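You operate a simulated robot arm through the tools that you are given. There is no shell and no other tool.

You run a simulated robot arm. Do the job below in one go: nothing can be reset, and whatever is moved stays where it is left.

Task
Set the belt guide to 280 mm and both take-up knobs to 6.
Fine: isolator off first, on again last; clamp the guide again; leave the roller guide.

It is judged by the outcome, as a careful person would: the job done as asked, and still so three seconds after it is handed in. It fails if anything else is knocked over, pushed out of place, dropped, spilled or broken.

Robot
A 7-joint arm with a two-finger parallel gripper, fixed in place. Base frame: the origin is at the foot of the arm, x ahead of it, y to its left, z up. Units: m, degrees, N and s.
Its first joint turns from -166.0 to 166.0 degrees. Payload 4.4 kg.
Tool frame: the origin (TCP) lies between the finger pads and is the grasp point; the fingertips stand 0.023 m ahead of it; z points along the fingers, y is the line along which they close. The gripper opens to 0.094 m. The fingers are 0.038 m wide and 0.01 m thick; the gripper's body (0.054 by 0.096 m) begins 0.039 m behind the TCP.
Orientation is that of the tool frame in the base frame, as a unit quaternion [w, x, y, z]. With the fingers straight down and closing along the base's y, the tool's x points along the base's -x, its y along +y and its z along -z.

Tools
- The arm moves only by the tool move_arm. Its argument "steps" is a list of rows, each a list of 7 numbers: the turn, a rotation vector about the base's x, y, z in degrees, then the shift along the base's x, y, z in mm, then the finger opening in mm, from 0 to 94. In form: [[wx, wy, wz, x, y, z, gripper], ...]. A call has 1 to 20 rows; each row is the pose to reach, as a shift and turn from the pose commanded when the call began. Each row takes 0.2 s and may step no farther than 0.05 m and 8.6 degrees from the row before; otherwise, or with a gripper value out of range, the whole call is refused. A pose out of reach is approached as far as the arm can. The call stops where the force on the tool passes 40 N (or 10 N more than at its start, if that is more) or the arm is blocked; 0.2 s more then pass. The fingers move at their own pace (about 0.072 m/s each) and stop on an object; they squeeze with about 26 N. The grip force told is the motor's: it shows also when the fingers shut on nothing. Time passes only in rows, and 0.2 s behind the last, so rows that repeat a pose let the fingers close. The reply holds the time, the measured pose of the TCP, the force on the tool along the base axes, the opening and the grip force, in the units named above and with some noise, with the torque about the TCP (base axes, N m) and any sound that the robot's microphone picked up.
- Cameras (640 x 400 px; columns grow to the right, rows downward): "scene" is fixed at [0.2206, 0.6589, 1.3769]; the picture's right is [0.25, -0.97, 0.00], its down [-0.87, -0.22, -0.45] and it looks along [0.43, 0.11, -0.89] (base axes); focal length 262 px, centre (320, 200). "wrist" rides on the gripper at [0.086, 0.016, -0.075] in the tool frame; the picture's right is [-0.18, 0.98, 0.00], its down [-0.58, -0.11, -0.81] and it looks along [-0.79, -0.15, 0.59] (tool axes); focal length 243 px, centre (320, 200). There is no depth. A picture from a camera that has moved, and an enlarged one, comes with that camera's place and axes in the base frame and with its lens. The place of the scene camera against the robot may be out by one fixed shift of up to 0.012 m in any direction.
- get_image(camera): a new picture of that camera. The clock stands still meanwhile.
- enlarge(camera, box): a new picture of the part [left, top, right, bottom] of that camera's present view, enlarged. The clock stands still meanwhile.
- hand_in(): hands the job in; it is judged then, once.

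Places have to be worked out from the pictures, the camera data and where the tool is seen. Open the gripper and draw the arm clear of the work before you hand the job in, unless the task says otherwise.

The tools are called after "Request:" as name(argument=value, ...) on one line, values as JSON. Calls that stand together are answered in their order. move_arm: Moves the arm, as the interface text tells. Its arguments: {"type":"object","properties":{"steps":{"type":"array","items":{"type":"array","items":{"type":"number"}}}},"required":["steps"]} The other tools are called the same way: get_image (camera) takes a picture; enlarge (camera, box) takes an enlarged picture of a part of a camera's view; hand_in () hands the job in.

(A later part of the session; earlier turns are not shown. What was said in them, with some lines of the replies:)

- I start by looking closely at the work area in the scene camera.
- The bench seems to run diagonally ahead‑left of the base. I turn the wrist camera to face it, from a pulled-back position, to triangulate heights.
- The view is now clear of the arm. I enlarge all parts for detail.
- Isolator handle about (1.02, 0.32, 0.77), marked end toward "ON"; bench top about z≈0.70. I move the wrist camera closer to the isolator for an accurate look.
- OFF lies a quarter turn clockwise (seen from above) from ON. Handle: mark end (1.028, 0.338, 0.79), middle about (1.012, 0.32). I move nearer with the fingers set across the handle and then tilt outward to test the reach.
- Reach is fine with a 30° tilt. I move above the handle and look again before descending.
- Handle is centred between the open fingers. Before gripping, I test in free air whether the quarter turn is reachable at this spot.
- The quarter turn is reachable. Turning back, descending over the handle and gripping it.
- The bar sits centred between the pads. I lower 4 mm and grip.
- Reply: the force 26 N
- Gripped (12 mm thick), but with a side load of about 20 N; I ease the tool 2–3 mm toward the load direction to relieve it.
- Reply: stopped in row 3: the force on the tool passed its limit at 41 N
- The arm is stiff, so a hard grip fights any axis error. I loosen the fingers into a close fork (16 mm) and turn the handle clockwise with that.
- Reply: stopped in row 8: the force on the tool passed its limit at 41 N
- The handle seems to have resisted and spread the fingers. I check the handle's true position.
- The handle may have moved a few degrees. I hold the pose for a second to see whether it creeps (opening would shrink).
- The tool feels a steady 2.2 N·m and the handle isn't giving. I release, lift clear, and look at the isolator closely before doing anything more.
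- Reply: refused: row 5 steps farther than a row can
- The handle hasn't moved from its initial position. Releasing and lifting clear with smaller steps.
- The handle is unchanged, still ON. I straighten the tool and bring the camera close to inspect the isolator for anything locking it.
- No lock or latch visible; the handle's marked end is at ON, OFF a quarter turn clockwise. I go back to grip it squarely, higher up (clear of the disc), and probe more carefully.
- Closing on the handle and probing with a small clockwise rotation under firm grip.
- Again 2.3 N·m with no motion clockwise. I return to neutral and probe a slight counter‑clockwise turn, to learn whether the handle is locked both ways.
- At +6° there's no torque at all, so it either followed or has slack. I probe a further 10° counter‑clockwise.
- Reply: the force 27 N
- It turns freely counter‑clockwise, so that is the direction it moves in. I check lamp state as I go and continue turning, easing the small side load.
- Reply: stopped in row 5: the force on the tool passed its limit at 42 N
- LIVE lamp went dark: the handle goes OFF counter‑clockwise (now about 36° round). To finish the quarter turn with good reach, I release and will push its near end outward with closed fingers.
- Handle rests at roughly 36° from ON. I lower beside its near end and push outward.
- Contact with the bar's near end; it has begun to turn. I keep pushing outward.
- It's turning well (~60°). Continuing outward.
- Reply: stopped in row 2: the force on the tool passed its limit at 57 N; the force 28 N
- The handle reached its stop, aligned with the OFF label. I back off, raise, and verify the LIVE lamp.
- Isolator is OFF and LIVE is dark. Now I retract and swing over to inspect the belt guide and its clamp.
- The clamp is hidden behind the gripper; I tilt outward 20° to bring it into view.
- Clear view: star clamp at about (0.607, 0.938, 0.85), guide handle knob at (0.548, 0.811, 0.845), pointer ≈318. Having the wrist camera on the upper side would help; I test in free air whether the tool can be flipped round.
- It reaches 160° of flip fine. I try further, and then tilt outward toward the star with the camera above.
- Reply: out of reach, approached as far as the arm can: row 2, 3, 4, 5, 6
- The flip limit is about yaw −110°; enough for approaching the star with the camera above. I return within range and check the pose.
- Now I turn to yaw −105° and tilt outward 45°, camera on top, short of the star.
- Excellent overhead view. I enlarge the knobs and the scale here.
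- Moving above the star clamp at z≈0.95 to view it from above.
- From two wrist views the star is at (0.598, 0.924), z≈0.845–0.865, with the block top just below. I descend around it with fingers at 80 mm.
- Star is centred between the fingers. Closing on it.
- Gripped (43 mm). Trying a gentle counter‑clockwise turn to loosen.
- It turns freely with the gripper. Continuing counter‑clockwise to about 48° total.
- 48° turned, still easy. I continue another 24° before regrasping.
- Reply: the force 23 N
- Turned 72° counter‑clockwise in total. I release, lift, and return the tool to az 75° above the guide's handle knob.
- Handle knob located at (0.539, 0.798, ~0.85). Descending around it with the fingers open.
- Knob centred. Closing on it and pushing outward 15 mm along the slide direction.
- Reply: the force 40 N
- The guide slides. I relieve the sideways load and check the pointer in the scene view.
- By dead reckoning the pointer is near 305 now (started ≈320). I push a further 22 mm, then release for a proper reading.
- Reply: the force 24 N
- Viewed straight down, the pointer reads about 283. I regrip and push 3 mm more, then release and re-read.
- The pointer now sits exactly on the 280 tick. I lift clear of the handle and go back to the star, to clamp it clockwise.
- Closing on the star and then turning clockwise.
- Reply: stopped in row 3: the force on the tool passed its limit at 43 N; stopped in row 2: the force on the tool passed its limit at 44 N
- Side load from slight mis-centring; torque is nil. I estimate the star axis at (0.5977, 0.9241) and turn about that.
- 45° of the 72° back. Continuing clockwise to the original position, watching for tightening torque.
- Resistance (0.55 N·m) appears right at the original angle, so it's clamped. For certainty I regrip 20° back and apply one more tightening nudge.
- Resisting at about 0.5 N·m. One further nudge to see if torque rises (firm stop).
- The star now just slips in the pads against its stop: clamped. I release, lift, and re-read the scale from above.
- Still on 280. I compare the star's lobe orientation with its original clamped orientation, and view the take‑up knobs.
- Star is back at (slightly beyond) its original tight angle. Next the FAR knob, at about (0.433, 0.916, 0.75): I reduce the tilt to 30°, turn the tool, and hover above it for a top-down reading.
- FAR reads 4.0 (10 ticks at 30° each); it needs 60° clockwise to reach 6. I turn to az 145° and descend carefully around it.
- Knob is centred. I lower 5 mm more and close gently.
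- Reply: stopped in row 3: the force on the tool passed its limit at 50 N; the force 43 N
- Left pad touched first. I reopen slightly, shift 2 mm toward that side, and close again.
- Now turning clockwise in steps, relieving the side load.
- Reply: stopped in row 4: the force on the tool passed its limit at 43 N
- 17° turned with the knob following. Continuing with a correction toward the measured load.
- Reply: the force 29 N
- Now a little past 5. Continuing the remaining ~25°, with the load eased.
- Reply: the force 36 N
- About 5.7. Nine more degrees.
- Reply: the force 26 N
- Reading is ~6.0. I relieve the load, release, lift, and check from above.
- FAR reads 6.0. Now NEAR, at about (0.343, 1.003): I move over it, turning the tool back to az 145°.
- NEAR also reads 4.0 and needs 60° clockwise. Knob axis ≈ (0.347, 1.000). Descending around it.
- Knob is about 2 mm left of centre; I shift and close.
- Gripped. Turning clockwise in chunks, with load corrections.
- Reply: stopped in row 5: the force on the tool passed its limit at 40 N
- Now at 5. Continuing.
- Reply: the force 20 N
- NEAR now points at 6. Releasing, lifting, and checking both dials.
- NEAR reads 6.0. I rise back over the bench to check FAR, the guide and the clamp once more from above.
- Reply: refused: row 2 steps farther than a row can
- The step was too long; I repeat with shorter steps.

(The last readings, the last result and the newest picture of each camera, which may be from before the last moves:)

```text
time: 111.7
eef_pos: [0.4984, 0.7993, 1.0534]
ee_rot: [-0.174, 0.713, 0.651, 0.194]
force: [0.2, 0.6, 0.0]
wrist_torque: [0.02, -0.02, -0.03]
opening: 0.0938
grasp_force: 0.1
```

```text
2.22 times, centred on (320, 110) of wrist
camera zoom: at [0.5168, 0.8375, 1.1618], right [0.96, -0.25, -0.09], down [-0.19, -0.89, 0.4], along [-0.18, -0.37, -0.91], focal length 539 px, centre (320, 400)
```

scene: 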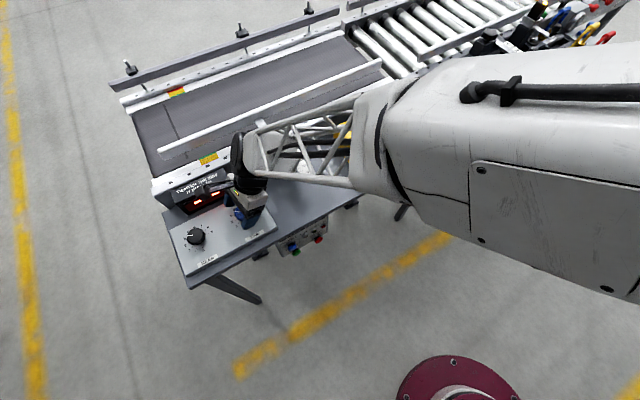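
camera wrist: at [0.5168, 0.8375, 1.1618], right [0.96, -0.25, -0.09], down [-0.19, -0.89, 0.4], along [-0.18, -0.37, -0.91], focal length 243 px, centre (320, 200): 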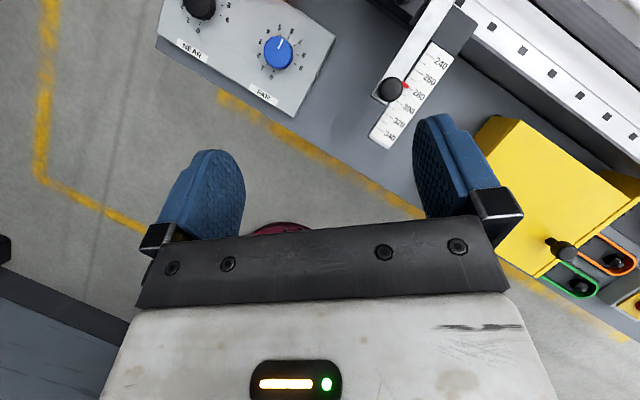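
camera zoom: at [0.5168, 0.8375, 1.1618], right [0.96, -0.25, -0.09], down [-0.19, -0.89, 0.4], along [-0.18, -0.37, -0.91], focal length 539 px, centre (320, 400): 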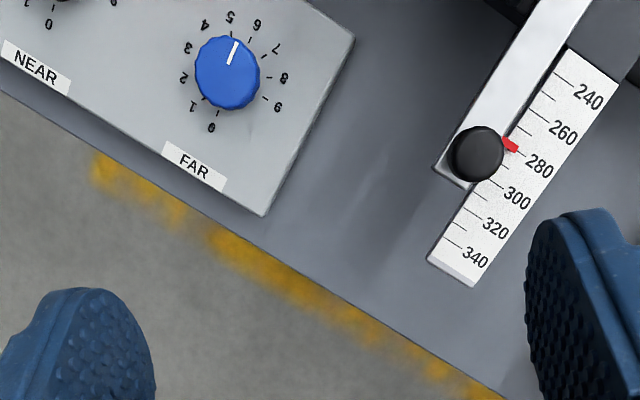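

Scale still on 280. I enlarge FAR more for a precise reading.

Request:
enlarge(camera="wrist", box=[245, 20, 315, 80])

Request:
enlarge(camera="wrist", box=[370, 50, 450, 130])

```text
6.67 times, centred on (280, 50) of wrist
camera zoom: at [0.5168, 0.8375, 1.1618], right [0.96, -0.25, -0.09], down [-0.19, -0.89, 0.4], along [-0.18, -0.37, -0.91], focal length 1618 px, centre (587, 1200)
```

zoom: 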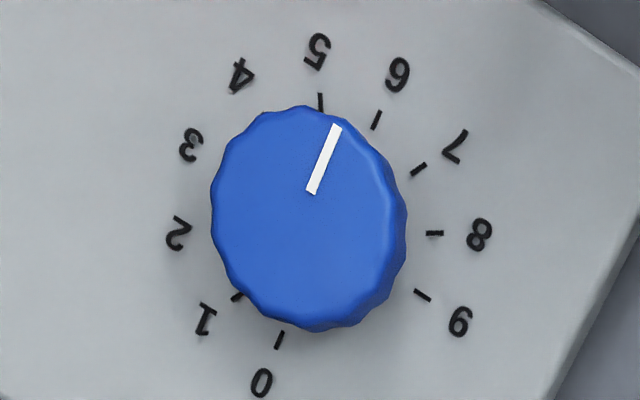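

```text
5.00 times, centred on (410, 90) of wrist
camera zoom: at [0.5168, 0.8375, 1.1618], right [0.96, -0.25, -0.09], down [-0.19, -0.89, 0.4], along [-0.18, -0.37, -0.91], focal length 1213 px, centre (-130, 750)
```

zoom: 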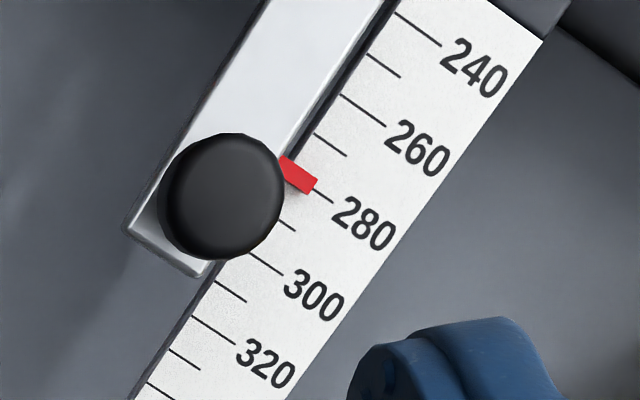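

FAR's mark is parallel to the 6 tick and the guide reads 280. Now back to the isolator: I untilt, un-flip, and swing over.

Request:
move_arm(steps=[[-7.5, 0.65, 0, -12, -30, 5, 60], [-15, 1.3, 0, -24, -60, 10, 40], [-22.5, 2, 0, -36, -90, 15, 20], [-29.9, 2.6, 0, -48, -120, 20, 0], [-29.9, 2.6, 0, -60, -150, 20, 0], [-29.9, 2.6, 0, -60, -150, 20, 0]])

Request:
move_arm(steps=[[0, 0, 8, 20, -25, 0, 0], [0, 0, 16, 40, -50, 0, 0], [0, 0, 24, 60, -75, 0, 0], [0, 0, 32, 80, -100, 0, 0], [0, 0, 40, 100, -125, 0, 0], [0, 0, 48, 120, -150, 0, 0], [0, 0, 56, 140, -175, 0, 0], [0, 0, 64, 160, -200, 0, 0], [0, 0, 72, 180, -225, 0, 0], [0, 0, 80, 200, -250, 0, 0], [0, 0, 88, 220, -275, 0, 0], [0, 0, 96, 240, -300, 0, 0], [0, 0, 104, 260, -325, 0, 0], [0, 0, 113, 280, -350, 0, 0], [0, 0, 113, 280, -350, 0, 0]])

```text
time: 113.1
eef_pos: [0.4373, 0.6496, 1.0761]
ee_rot: [0.002, 0.738, 0.675, 0.005]
force: [0.7, 0.5, 0.7]
wrist_torque: [-0.02, 0.02, -0.02]
opening: 0.0
grasp_force: 26.3
```

```text
refused: row 14 steps farther than a row can; nothing moved
```

Request:
move_arm(steps=[[0, 0, 8, 20, -25, 0, 0], [0, 0, 16, 40, -50, 0, 0], [0, 0, 24, 60, -75, 0, 0], [0, 0, 32, 80, -100, 0, 0], [0, 0, 40, 100, -125, 0, 0], [0, 0, 48, 120, -150, 0, 0], [0, 0, 56, 140, -175, 0, 0], [0, 0, 64, 160, -200, 0, 0], [0, 0, 72, 180, -225, 0, 0], [0, 0, 80, 200, -250, 0, 0], [0, 0, 88, 220, -275, 0, 0], [0, 0, 96, 240, -300, 0, 0], [0, 0, 104, 260, -325, 0, 0], [0, 0, 112, 280, -350, 0, 0], [0, 0, 113, 280, -350, 0, 0], [0, 0, 113, 280, -350, 0, 0]])

Request:
get_image(camera="wrist")

```text
time: 116.5
eef_pos: [0.718, 0.3005, 1.0753]
ee_rot: [-0.002, -0.155, 0.988, 0.002]
force: [-0.3, 0.2, 0.9]
wrist_torque: [0.0, 0.05, -0.01]
opening: 0.0
grasp_force: 26.0
```

```text
taken
camera wrist: at [0.6311, 0.2908, 1.1493], right [-0.13, 0.99, 0.01], down [0.59, 0.07, 0.8], along [0.8, 0.11, -0.6], focal length 243 px, centre (320, 200)
```

wrist: 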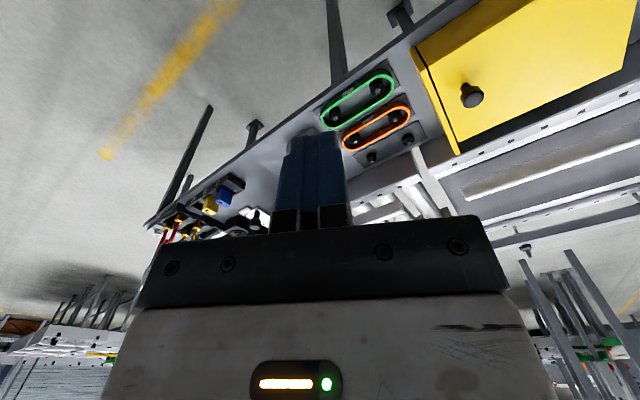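

Tilting 20° outward and coming down just inward of the handle's left (marked) end, closed fingers.

Request:
move_arm(steps=[[0.9, -2.7, 0, 31, 3, -31, 0], [1.8, -5.4, 0, 62, 6, -62, 0], [2.7, -8.1, 0, 93, 9, -93, 0], [3.6, -10.9, 0, 125, 13, -124, 0], [4.5, -13.6, 0, 157, 16, -155, 0], [5.4, -16.3, 0, 188, 20, -186, 0], [6.2, -19, 0, 219, 23, -215, 0], [6.2, -19, 0, 219, 23, -215, 0]])

Request:
get_image(camera="wrist")

Request:
enlarge(camera="scene", box=[430, 60, 520, 130])

```text
time: 118.3
eef_pos: [0.9362, 0.3225, 0.8591]
ee_rot: [0.169, -0.154, 0.973, 0.031]
force: [-0.5, -0.3, -0.4]
wrist_torque: [-0.02, -0.02, 0.01]
opening: 0.0
grasp_force: 26.3
```

```text
taken
camera wrist: at [0.8302, 0.3072, 0.8998], right [-0.14, 0.99, 0.07], down [0.3, -0.03, 0.95], along [0.94, 0.15, -0.29], focal length 243 px, centre (320, 200)
```

wrist: 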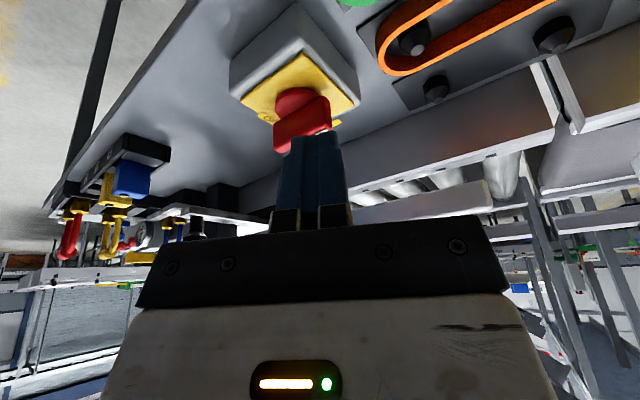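

```text
5.71 times, centred on (475, 95) of scene
camera zoom: at [0.2206, 0.6589, 1.3769], right [0.25, -0.97, 0.0], down [-0.87, -0.22, -0.45], along [0.43, 0.11, -0.89], focal length 1498 px, centre (-566, 800)
```

zoom: 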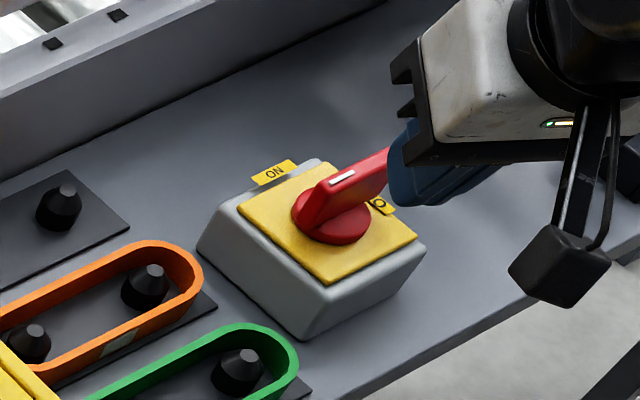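

Request:
move_arm(steps=[[0, 0, 0, 0, 0, -35, 0], [0, 0, 0, 0, 0, -64, 0], [0, 0, 0, 5, 2, -64, 0], [0, 0, 0, 10, 3, -64, 0], [0, 0, 0, 10, 3, -64, 0]])

Request:
get_image(camera="wrist")

Request:
enlarge(camera="scene", box=[430, 60, 520, 130])

```text
time: 119.5
eef_pos: [0.9479, 0.3254, 0.7959]
ee_rot: [0.169, -0.154, 0.973, 0.031]
force: [-0.9, -0.9, -0.8]
wrist_torque: [-0.01, 0.0, -0.03]
opening: 0.0
grasp_force: 25.8
```

```text
taken
camera wrist: at [0.8403, 0.3099, 0.8363], right [-0.14, 0.99, 0.07], down [0.3, -0.03, 0.95], along [0.94, 0.15, -0.29], focal length 243 px, centre (320, 200)
```

wrist: 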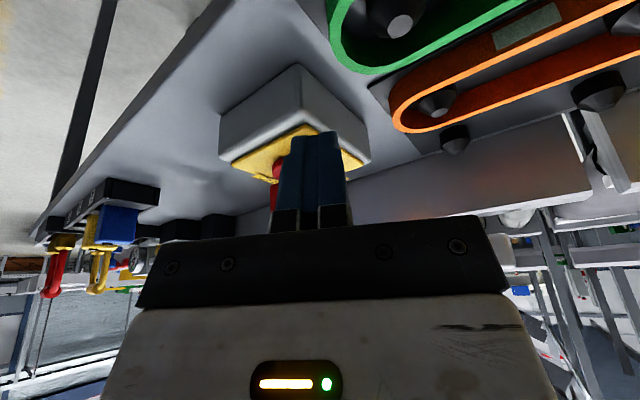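

```text
5.71 times, centred on (475, 95) of scene
camera zoom: at [0.2206, 0.6589, 1.3769], right [0.25, -0.97, 0.0], down [-0.87, -0.22, -0.45], along [0.43, 0.11, -0.89], focal length 1498 px, centre (-566, 800)
```

zoom: 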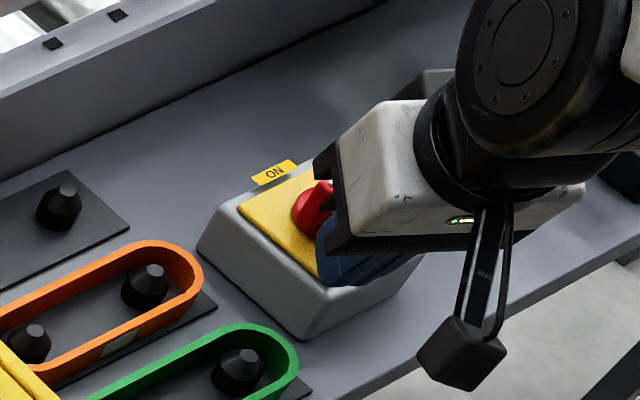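

Positioned behind the handle's left half. Pushing outward step by step.

Request:
move_arm(steps=[[0, 0, 0, 5, 1.5, 0, 0], [0, 0, 0, 10, 3, 0, 0], [0, 0, 0, 15, 5, 0, 0], [0, 0, 0, 20, 6.5, 0, 0], [0, 0, 0, 20, 6.5, 0, 0]])

Request:
get_image(camera="wrist")

Request:
enlarge(camera="scene", box=[430, 60, 520, 130])

```text
time: 120.7
eef_pos: [0.9669, 0.3316, 0.7959]
ee_rot: [0.169, -0.154, 0.973, 0.031]
force: [0.2, -0.6, 0.9]
wrist_torque: [-0.02, -0.01, 0.02]
opening: 0.0
grasp_force: 25.7
```

```text
taken
camera wrist: at [0.8603, 0.3166, 0.8367], right [-0.14, 0.99, 0.07], down [0.3, -0.03, 0.95], along [0.94, 0.15, -0.29], focal length 243 px, centre (320, 200)
```

wrist: 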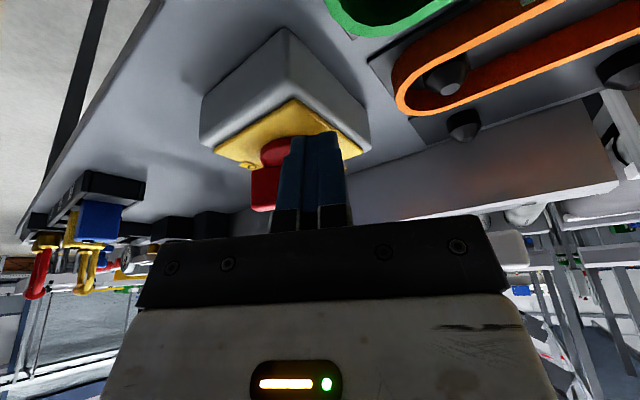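

```text
5.71 times, centred on (475, 95) of scene
camera zoom: at [0.2206, 0.6589, 1.3769], right [0.25, -0.97, 0.0], down [-0.87, -0.22, -0.45], along [0.43, 0.11, -0.89], focal length 1498 px, centre (-566, 800)
```

zoom: 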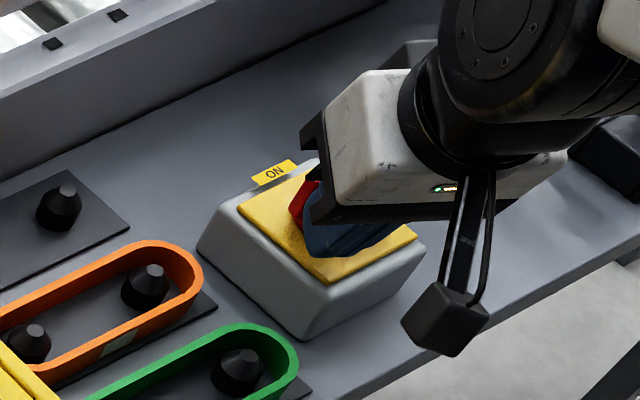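

No contact yet; continuing outward.

Request:
move_arm(steps=[[0, 0, 0, 4, 1.3, 0, 0], [0, 0, 0, 8, 2.6, 0, 0], [0, 0, 0, 12, 4, 0, 0], [0, 0, 0, 16, 5.2, 0, 0], [0, 0, 0, 20, 6.5, 0, 0], [0, 0, 0, 20, 6.5, 0, 0]])

Request:
get_image(camera="wrist")

Request:
enlarge(camera="scene", box=[430, 60, 520, 130])

```text
time: 122.1
eef_pos: [0.9876, 0.3381, 0.797]
ee_rot: [0.169, -0.154, 0.973, 0.031]
force: [0.5, -0.6, 0.0]
wrist_torque: [-0.01, 0.02, 0.0]
opening: 0.0001
grasp_force: 26.2
```

```text
taken
camera wrist: at [0.8805, 0.3233, 0.8367], right [-0.14, 0.99, 0.07], down [0.3, -0.03, 0.95], along [0.94, 0.15, -0.29], focal length 243 px, centre (320, 200)
```

wrist: 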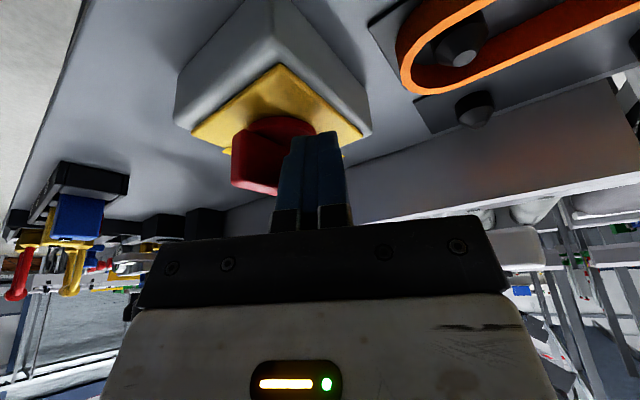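

```text
5.71 times, centred on (475, 95) of scene
camera zoom: at [0.2206, 0.6589, 1.3769], right [0.25, -0.97, 0.0], down [-0.87, -0.22, -0.45], along [0.43, 0.11, -0.89], focal length 1498 px, centre (-566, 800)
```

zoom: 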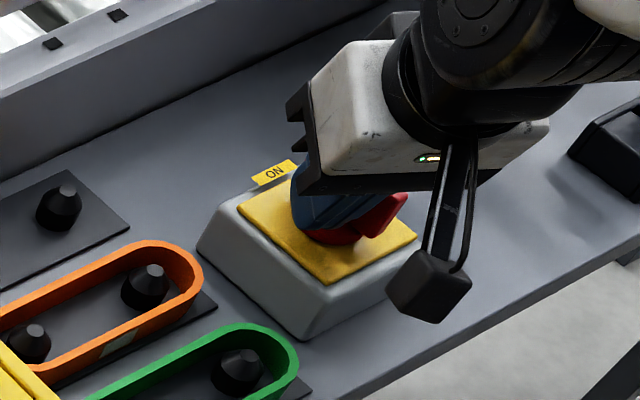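

It is turning easily. Continuing.

Request:
move_arm(steps=[[0, 0, 0, 4, 1.3, 0, 0], [0, 0, 0, 8, 2.6, 0, 0], [0, 0, 0, 12, 4, 0, 0], [0, 0, 0, 16, 5, 0, 0], [0, 0, 0, 16, 5, 0, 0]])

Request:
get_image(camera="wrist")

Request:
enlarge(camera="scene", box=[430, 60, 520, 130])

Request:
enlarge(camera="scene", box=[270, 210, 340, 260])

```text
time: 122.7
eef_pos: [0.9932, 0.3434, 0.7958]
ee_rot: [0.168, -0.155, 0.973, 0.031]
force: [-8.5, 5.4, 4.2]
wrist_torque: [0.1, 0.01, 0.17]
opening: 0.0
grasp_force: 26.5
stopped in row 3: the force on the tool passed its limit at 46 N (the readings are from after the stop); the commanded pose is now the measured one
```

```text
taken
camera wrist: at [0.8867, 0.3268, 0.8355], right [-0.14, 0.99, 0.07], down [0.3, -0.02, 0.95], along [0.94, 0.15, -0.29], focal length 243 px, centre (320, 200)
```

wrist: 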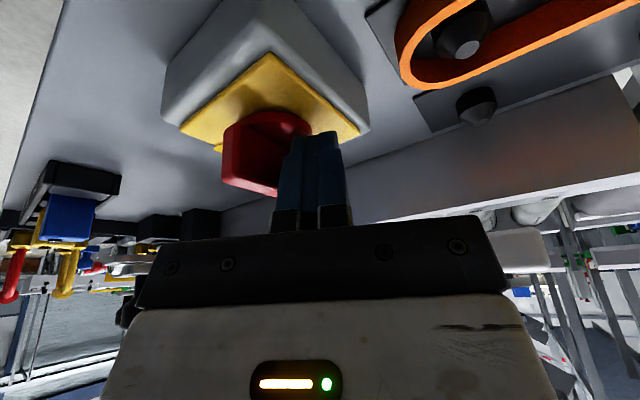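

```text
5.71 times, centred on (475, 95) of scene
camera zoom: at [0.2206, 0.6589, 1.3769], right [0.25, -0.97, 0.0], down [-0.87, -0.22, -0.45], along [0.43, 0.11, -0.89], focal length 1498 px, centre (-566, 800)
```

zoom: 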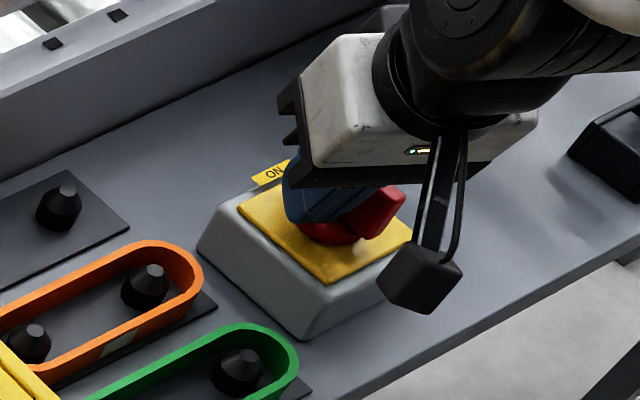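

```text
8.00 times, centred on (305, 235) of scene
camera zoom: at [0.2206, 0.6589, 1.3769], right [0.25, -0.97, 0.0], down [-0.87, -0.22, -0.45], along [0.43, 0.11, -0.89], focal length 2098 px, centre (440, -80)
```

zoom: 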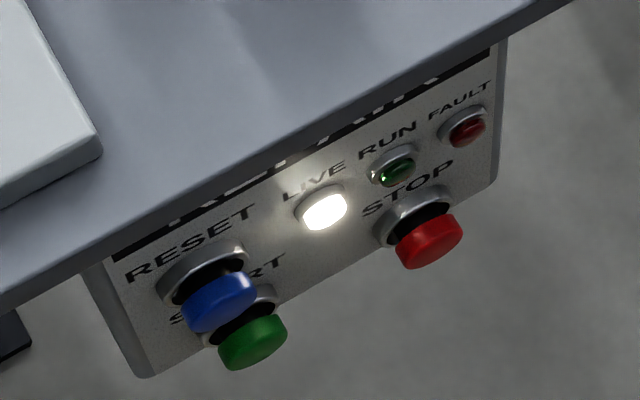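

LIVE is lit again and the handle is back at its original ON stop. I back away, open the gripper, and retract.

Request:
move_arm(steps=[[0, 0, 0, -10, 0, 0, 0], [0, 0, 0, -30, -8, 15, 0], [0, 0, 0, -60, -18, 45, 0], [0, 0, 0, -90, -28, 75, 0], [0, 0, 0, -125, -38, 105, 30], [0, 0, 0, -160, -48, 135, 60], [0, 0, 0, -200, -58, 160, 94], [0, 0, 0, -240, -68, 180, 94], [0, 0, 0, -285, -78, 200, 94], [0, 0, 0, -330, -88, 215, 94], [0, 0, 0, -375, -98, 230, 94], [0, 0, 0, -420, -108, 240, 94], [0, 0, 0, -420, -108, 240, 94]])

Request:
get_image(camera="scene")

Request:
enlarge(camera="scene", box=[440, 70, 510, 120])

Request:
enlarge(camera="scene", box=[150, 160, 340, 270])

Request:
enlarge(camera="scene", box=[235, 110, 325, 190])

```text
refused: row 9 steps farther than a row can; nothing moved
```

```text
taken
```

scene: 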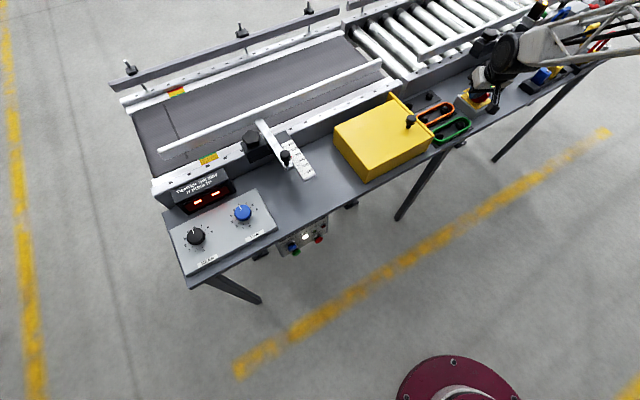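

```text
8.00 times, centred on (475, 95) of scene
camera zoom: at [0.2206, 0.6589, 1.3769], right [0.25, -0.97, 0.0], down [-0.87, -0.22, -0.45], along [0.43, 0.11, -0.89], focal length 2098 px, centre (-920, 1040)
```

zoom: 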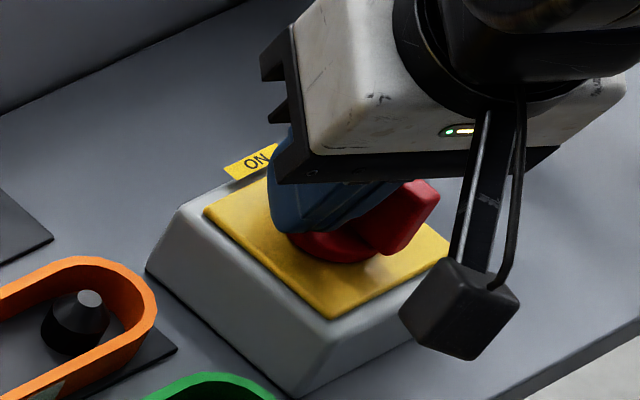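

```text
3.37 times, centred on (245, 215) of scene
camera zoom: at [0.2206, 0.6589, 1.3769], right [0.25, -0.97, 0.0], down [-0.87, -0.22, -0.45], along [0.43, 0.11, -0.89], focal length 883 px, centre (573, 150)
```

zoom: 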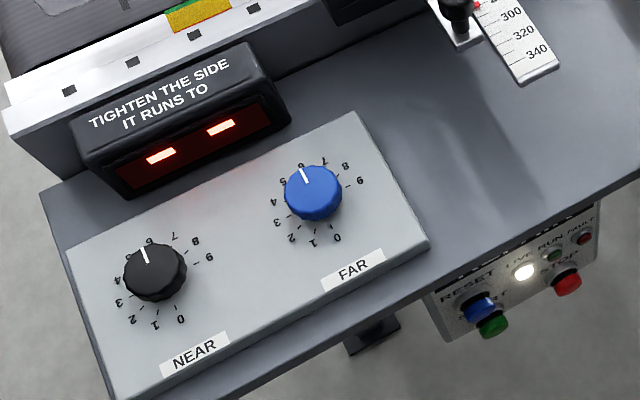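

```text
5.00 times, centred on (280, 150) of scene
camera zoom: at [0.2206, 0.6589, 1.3769], right [0.25, -0.97, 0.0], down [-0.87, -0.22, -0.45], along [0.43, 0.11, -0.89], focal length 1311 px, centre (520, 450)
```

zoom: 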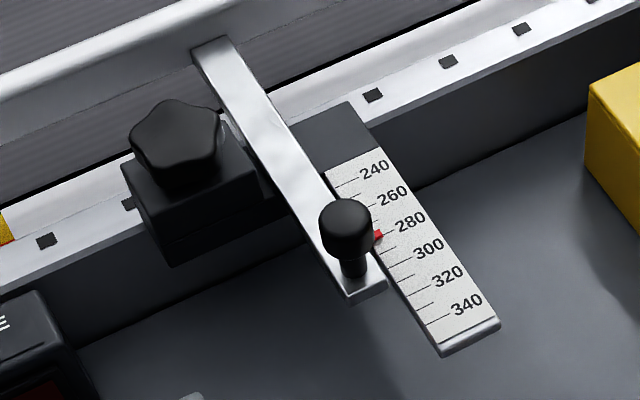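

All settings look right from the scene camera. Backing off with shorter steps.

Request:
move_arm(steps=[[0, 0, 0, -10, 0, 0, 0], [0, 0, 0, -30, -8, 15, 0], [0, 0, 0, -55, -16, 45, 0], [0, 0, 0, -85, -25, 72, 0], [0, 0, 0, -120, -34, 98, 30], [0, 0, 0, -155, -43, 122, 60], [0, 0, 0, -195, -52, 142, 94], [0, 0, 0, -235, -61, 162, 94], [0, 0, 0, -277, -70, 180, 94], [0, 0, 0, -320, -79, 195, 94], [0, 0, 0, -365, -88, 208, 94], [0, 0, 0, -410, -97, 220, 94], [0, 0, 0, -410, -97, 220, 94]])

Request:
get_image(camera="scene")

Request:
enlarge(camera="scene", box=[440, 70, 510, 120])

Request:
enlarge(camera="scene", box=[270, 210, 340, 260])

Request:
enlarge(camera="scene", box=[400, 0, 640, 150])

```text
time: 125.5
eef_pos: [0.5818, 0.2429, 1.0144]
ee_rot: [0.168, -0.154, 0.973, 0.031]
force: [0.2, -0.1, -0.6]
wrist_torque: [-0.02, 0.0, -0.02]
opening: 0.0941
grasp_force: 0.1
```

```text
taken
```

scene: 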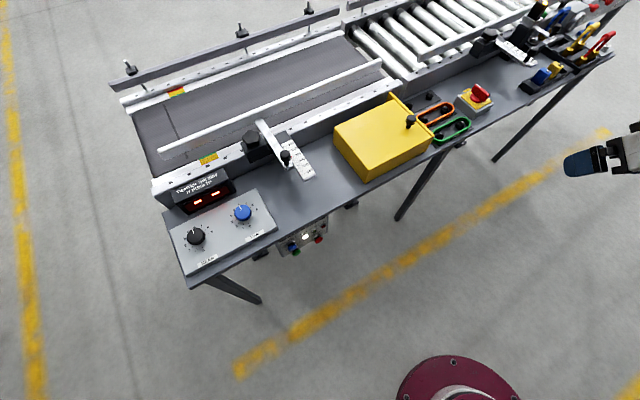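

```text
8.00 times, centred on (475, 95) of scene
camera zoom: at [0.2206, 0.6589, 1.3769], right [0.25, -0.97, 0.0], down [-0.87, -0.22, -0.45], along [0.43, 0.11, -0.89], focal length 2098 px, centre (-920, 1040)
```

zoom: 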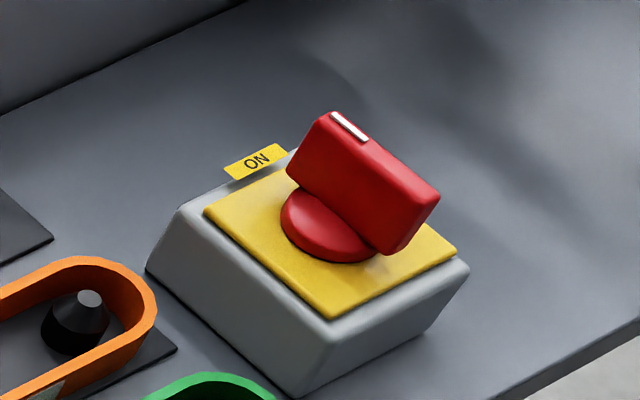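

```text
8.00 times, centred on (305, 235) of scene
camera zoom: at [0.2206, 0.6589, 1.3769], right [0.25, -0.97, 0.0], down [-0.87, -0.22, -0.45], along [0.43, 0.11, -0.89], focal length 2098 px, centre (440, -80)
```

zoom: 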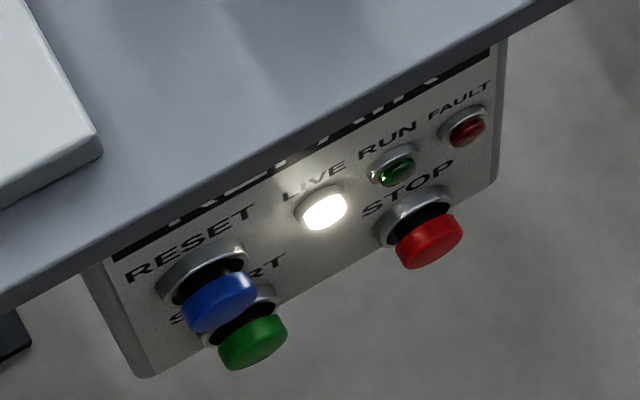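

```text
2.67 times, centred on (520, 75) of scene
camera zoom: at [0.2206, 0.6589, 1.3769], right [0.25, -0.97, 0.0], down [-0.87, -0.22, -0.45], along [0.43, 0.11, -0.89], focal length 699 px, centre (-213, 533)
```

zoom: 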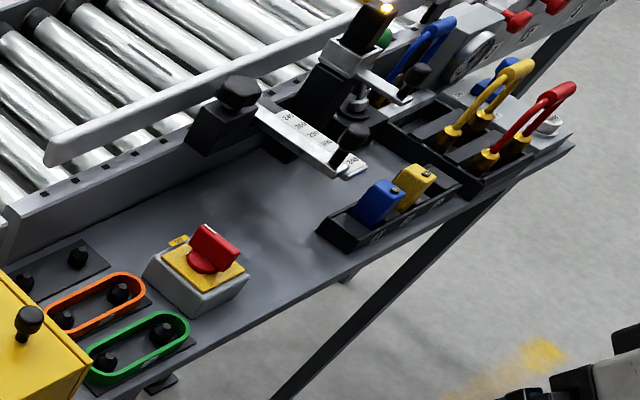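

Isolator ON, LIVE lit, arm clear. One last comparison of the roller guide with the same box as at the start.

Request:
enlarge(camera="scene", box=[460, 0, 640, 110])

Request:
enlarge(camera="scene", box=[235, 120, 325, 190])

```text
3.56 times, centred on (550, 55) of scene
camera zoom: at [0.2206, 0.6589, 1.3769], right [0.25, -0.97, 0.0], down [-0.87, -0.22, -0.45], along [0.43, 0.11, -0.89], focal length 932 px, centre (-498, 716)
```

zoom: 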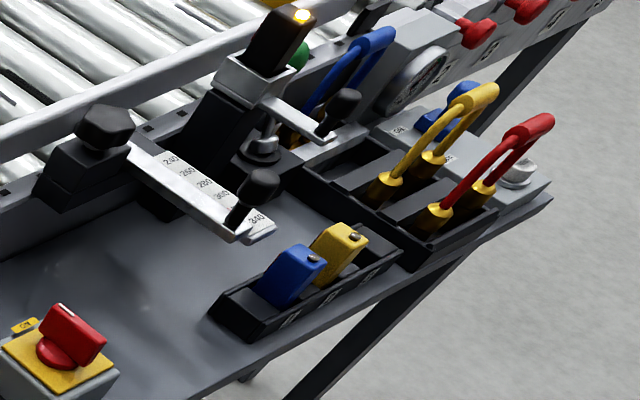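

```text
5.71 times, centred on (280, 155) of scene
camera zoom: at [0.2206, 0.6589, 1.3769], right [0.25, -0.97, 0.0], down [-0.87, -0.22, -0.45], along [0.43, 0.11, -0.89], focal length 1498 px, centre (549, 457)
```

zoom: 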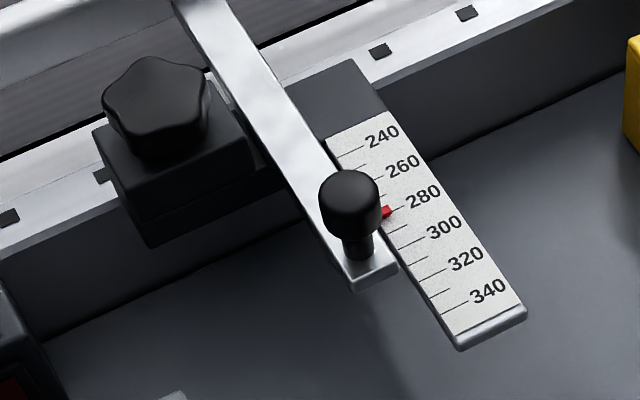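

The roller guide and everything else are unchanged. The belt guide is at 280 and clamped, both knobs are at 6, the isolator is ON, and the arm is clear with the gripper open, so I'm handing in.

Request:
hand_in()

```text
The job is handed in.
```

The job is handed in: the belt guide is at 280 mm and both take-up knobs (NEAR and FAR) are at 6. I don't have the judging result.

- **Isolator:** I turned it off first, and the LIVE lamp went out. I turned it back on last; the lamp is lit again and the handle is at its ON stop. It only turns counter-clockwise to switch off. Before I found that, I twisted it the wrong way with up to about 2.3 N·m. It held without moving, and nothing looks damaged.
- **Belt guide:** The pointer sits on the 280 tick. I turned the star clamp back until it stopped, slightly past where it started. I didn't push on the guide afterwards to test the clamp.
- **Roller guide:** I left it alone, and it looks the same as in the first picture.

Nothing else looks moved or knocked over in the last pictures. The gripper is open and the arm is clear of the bench.
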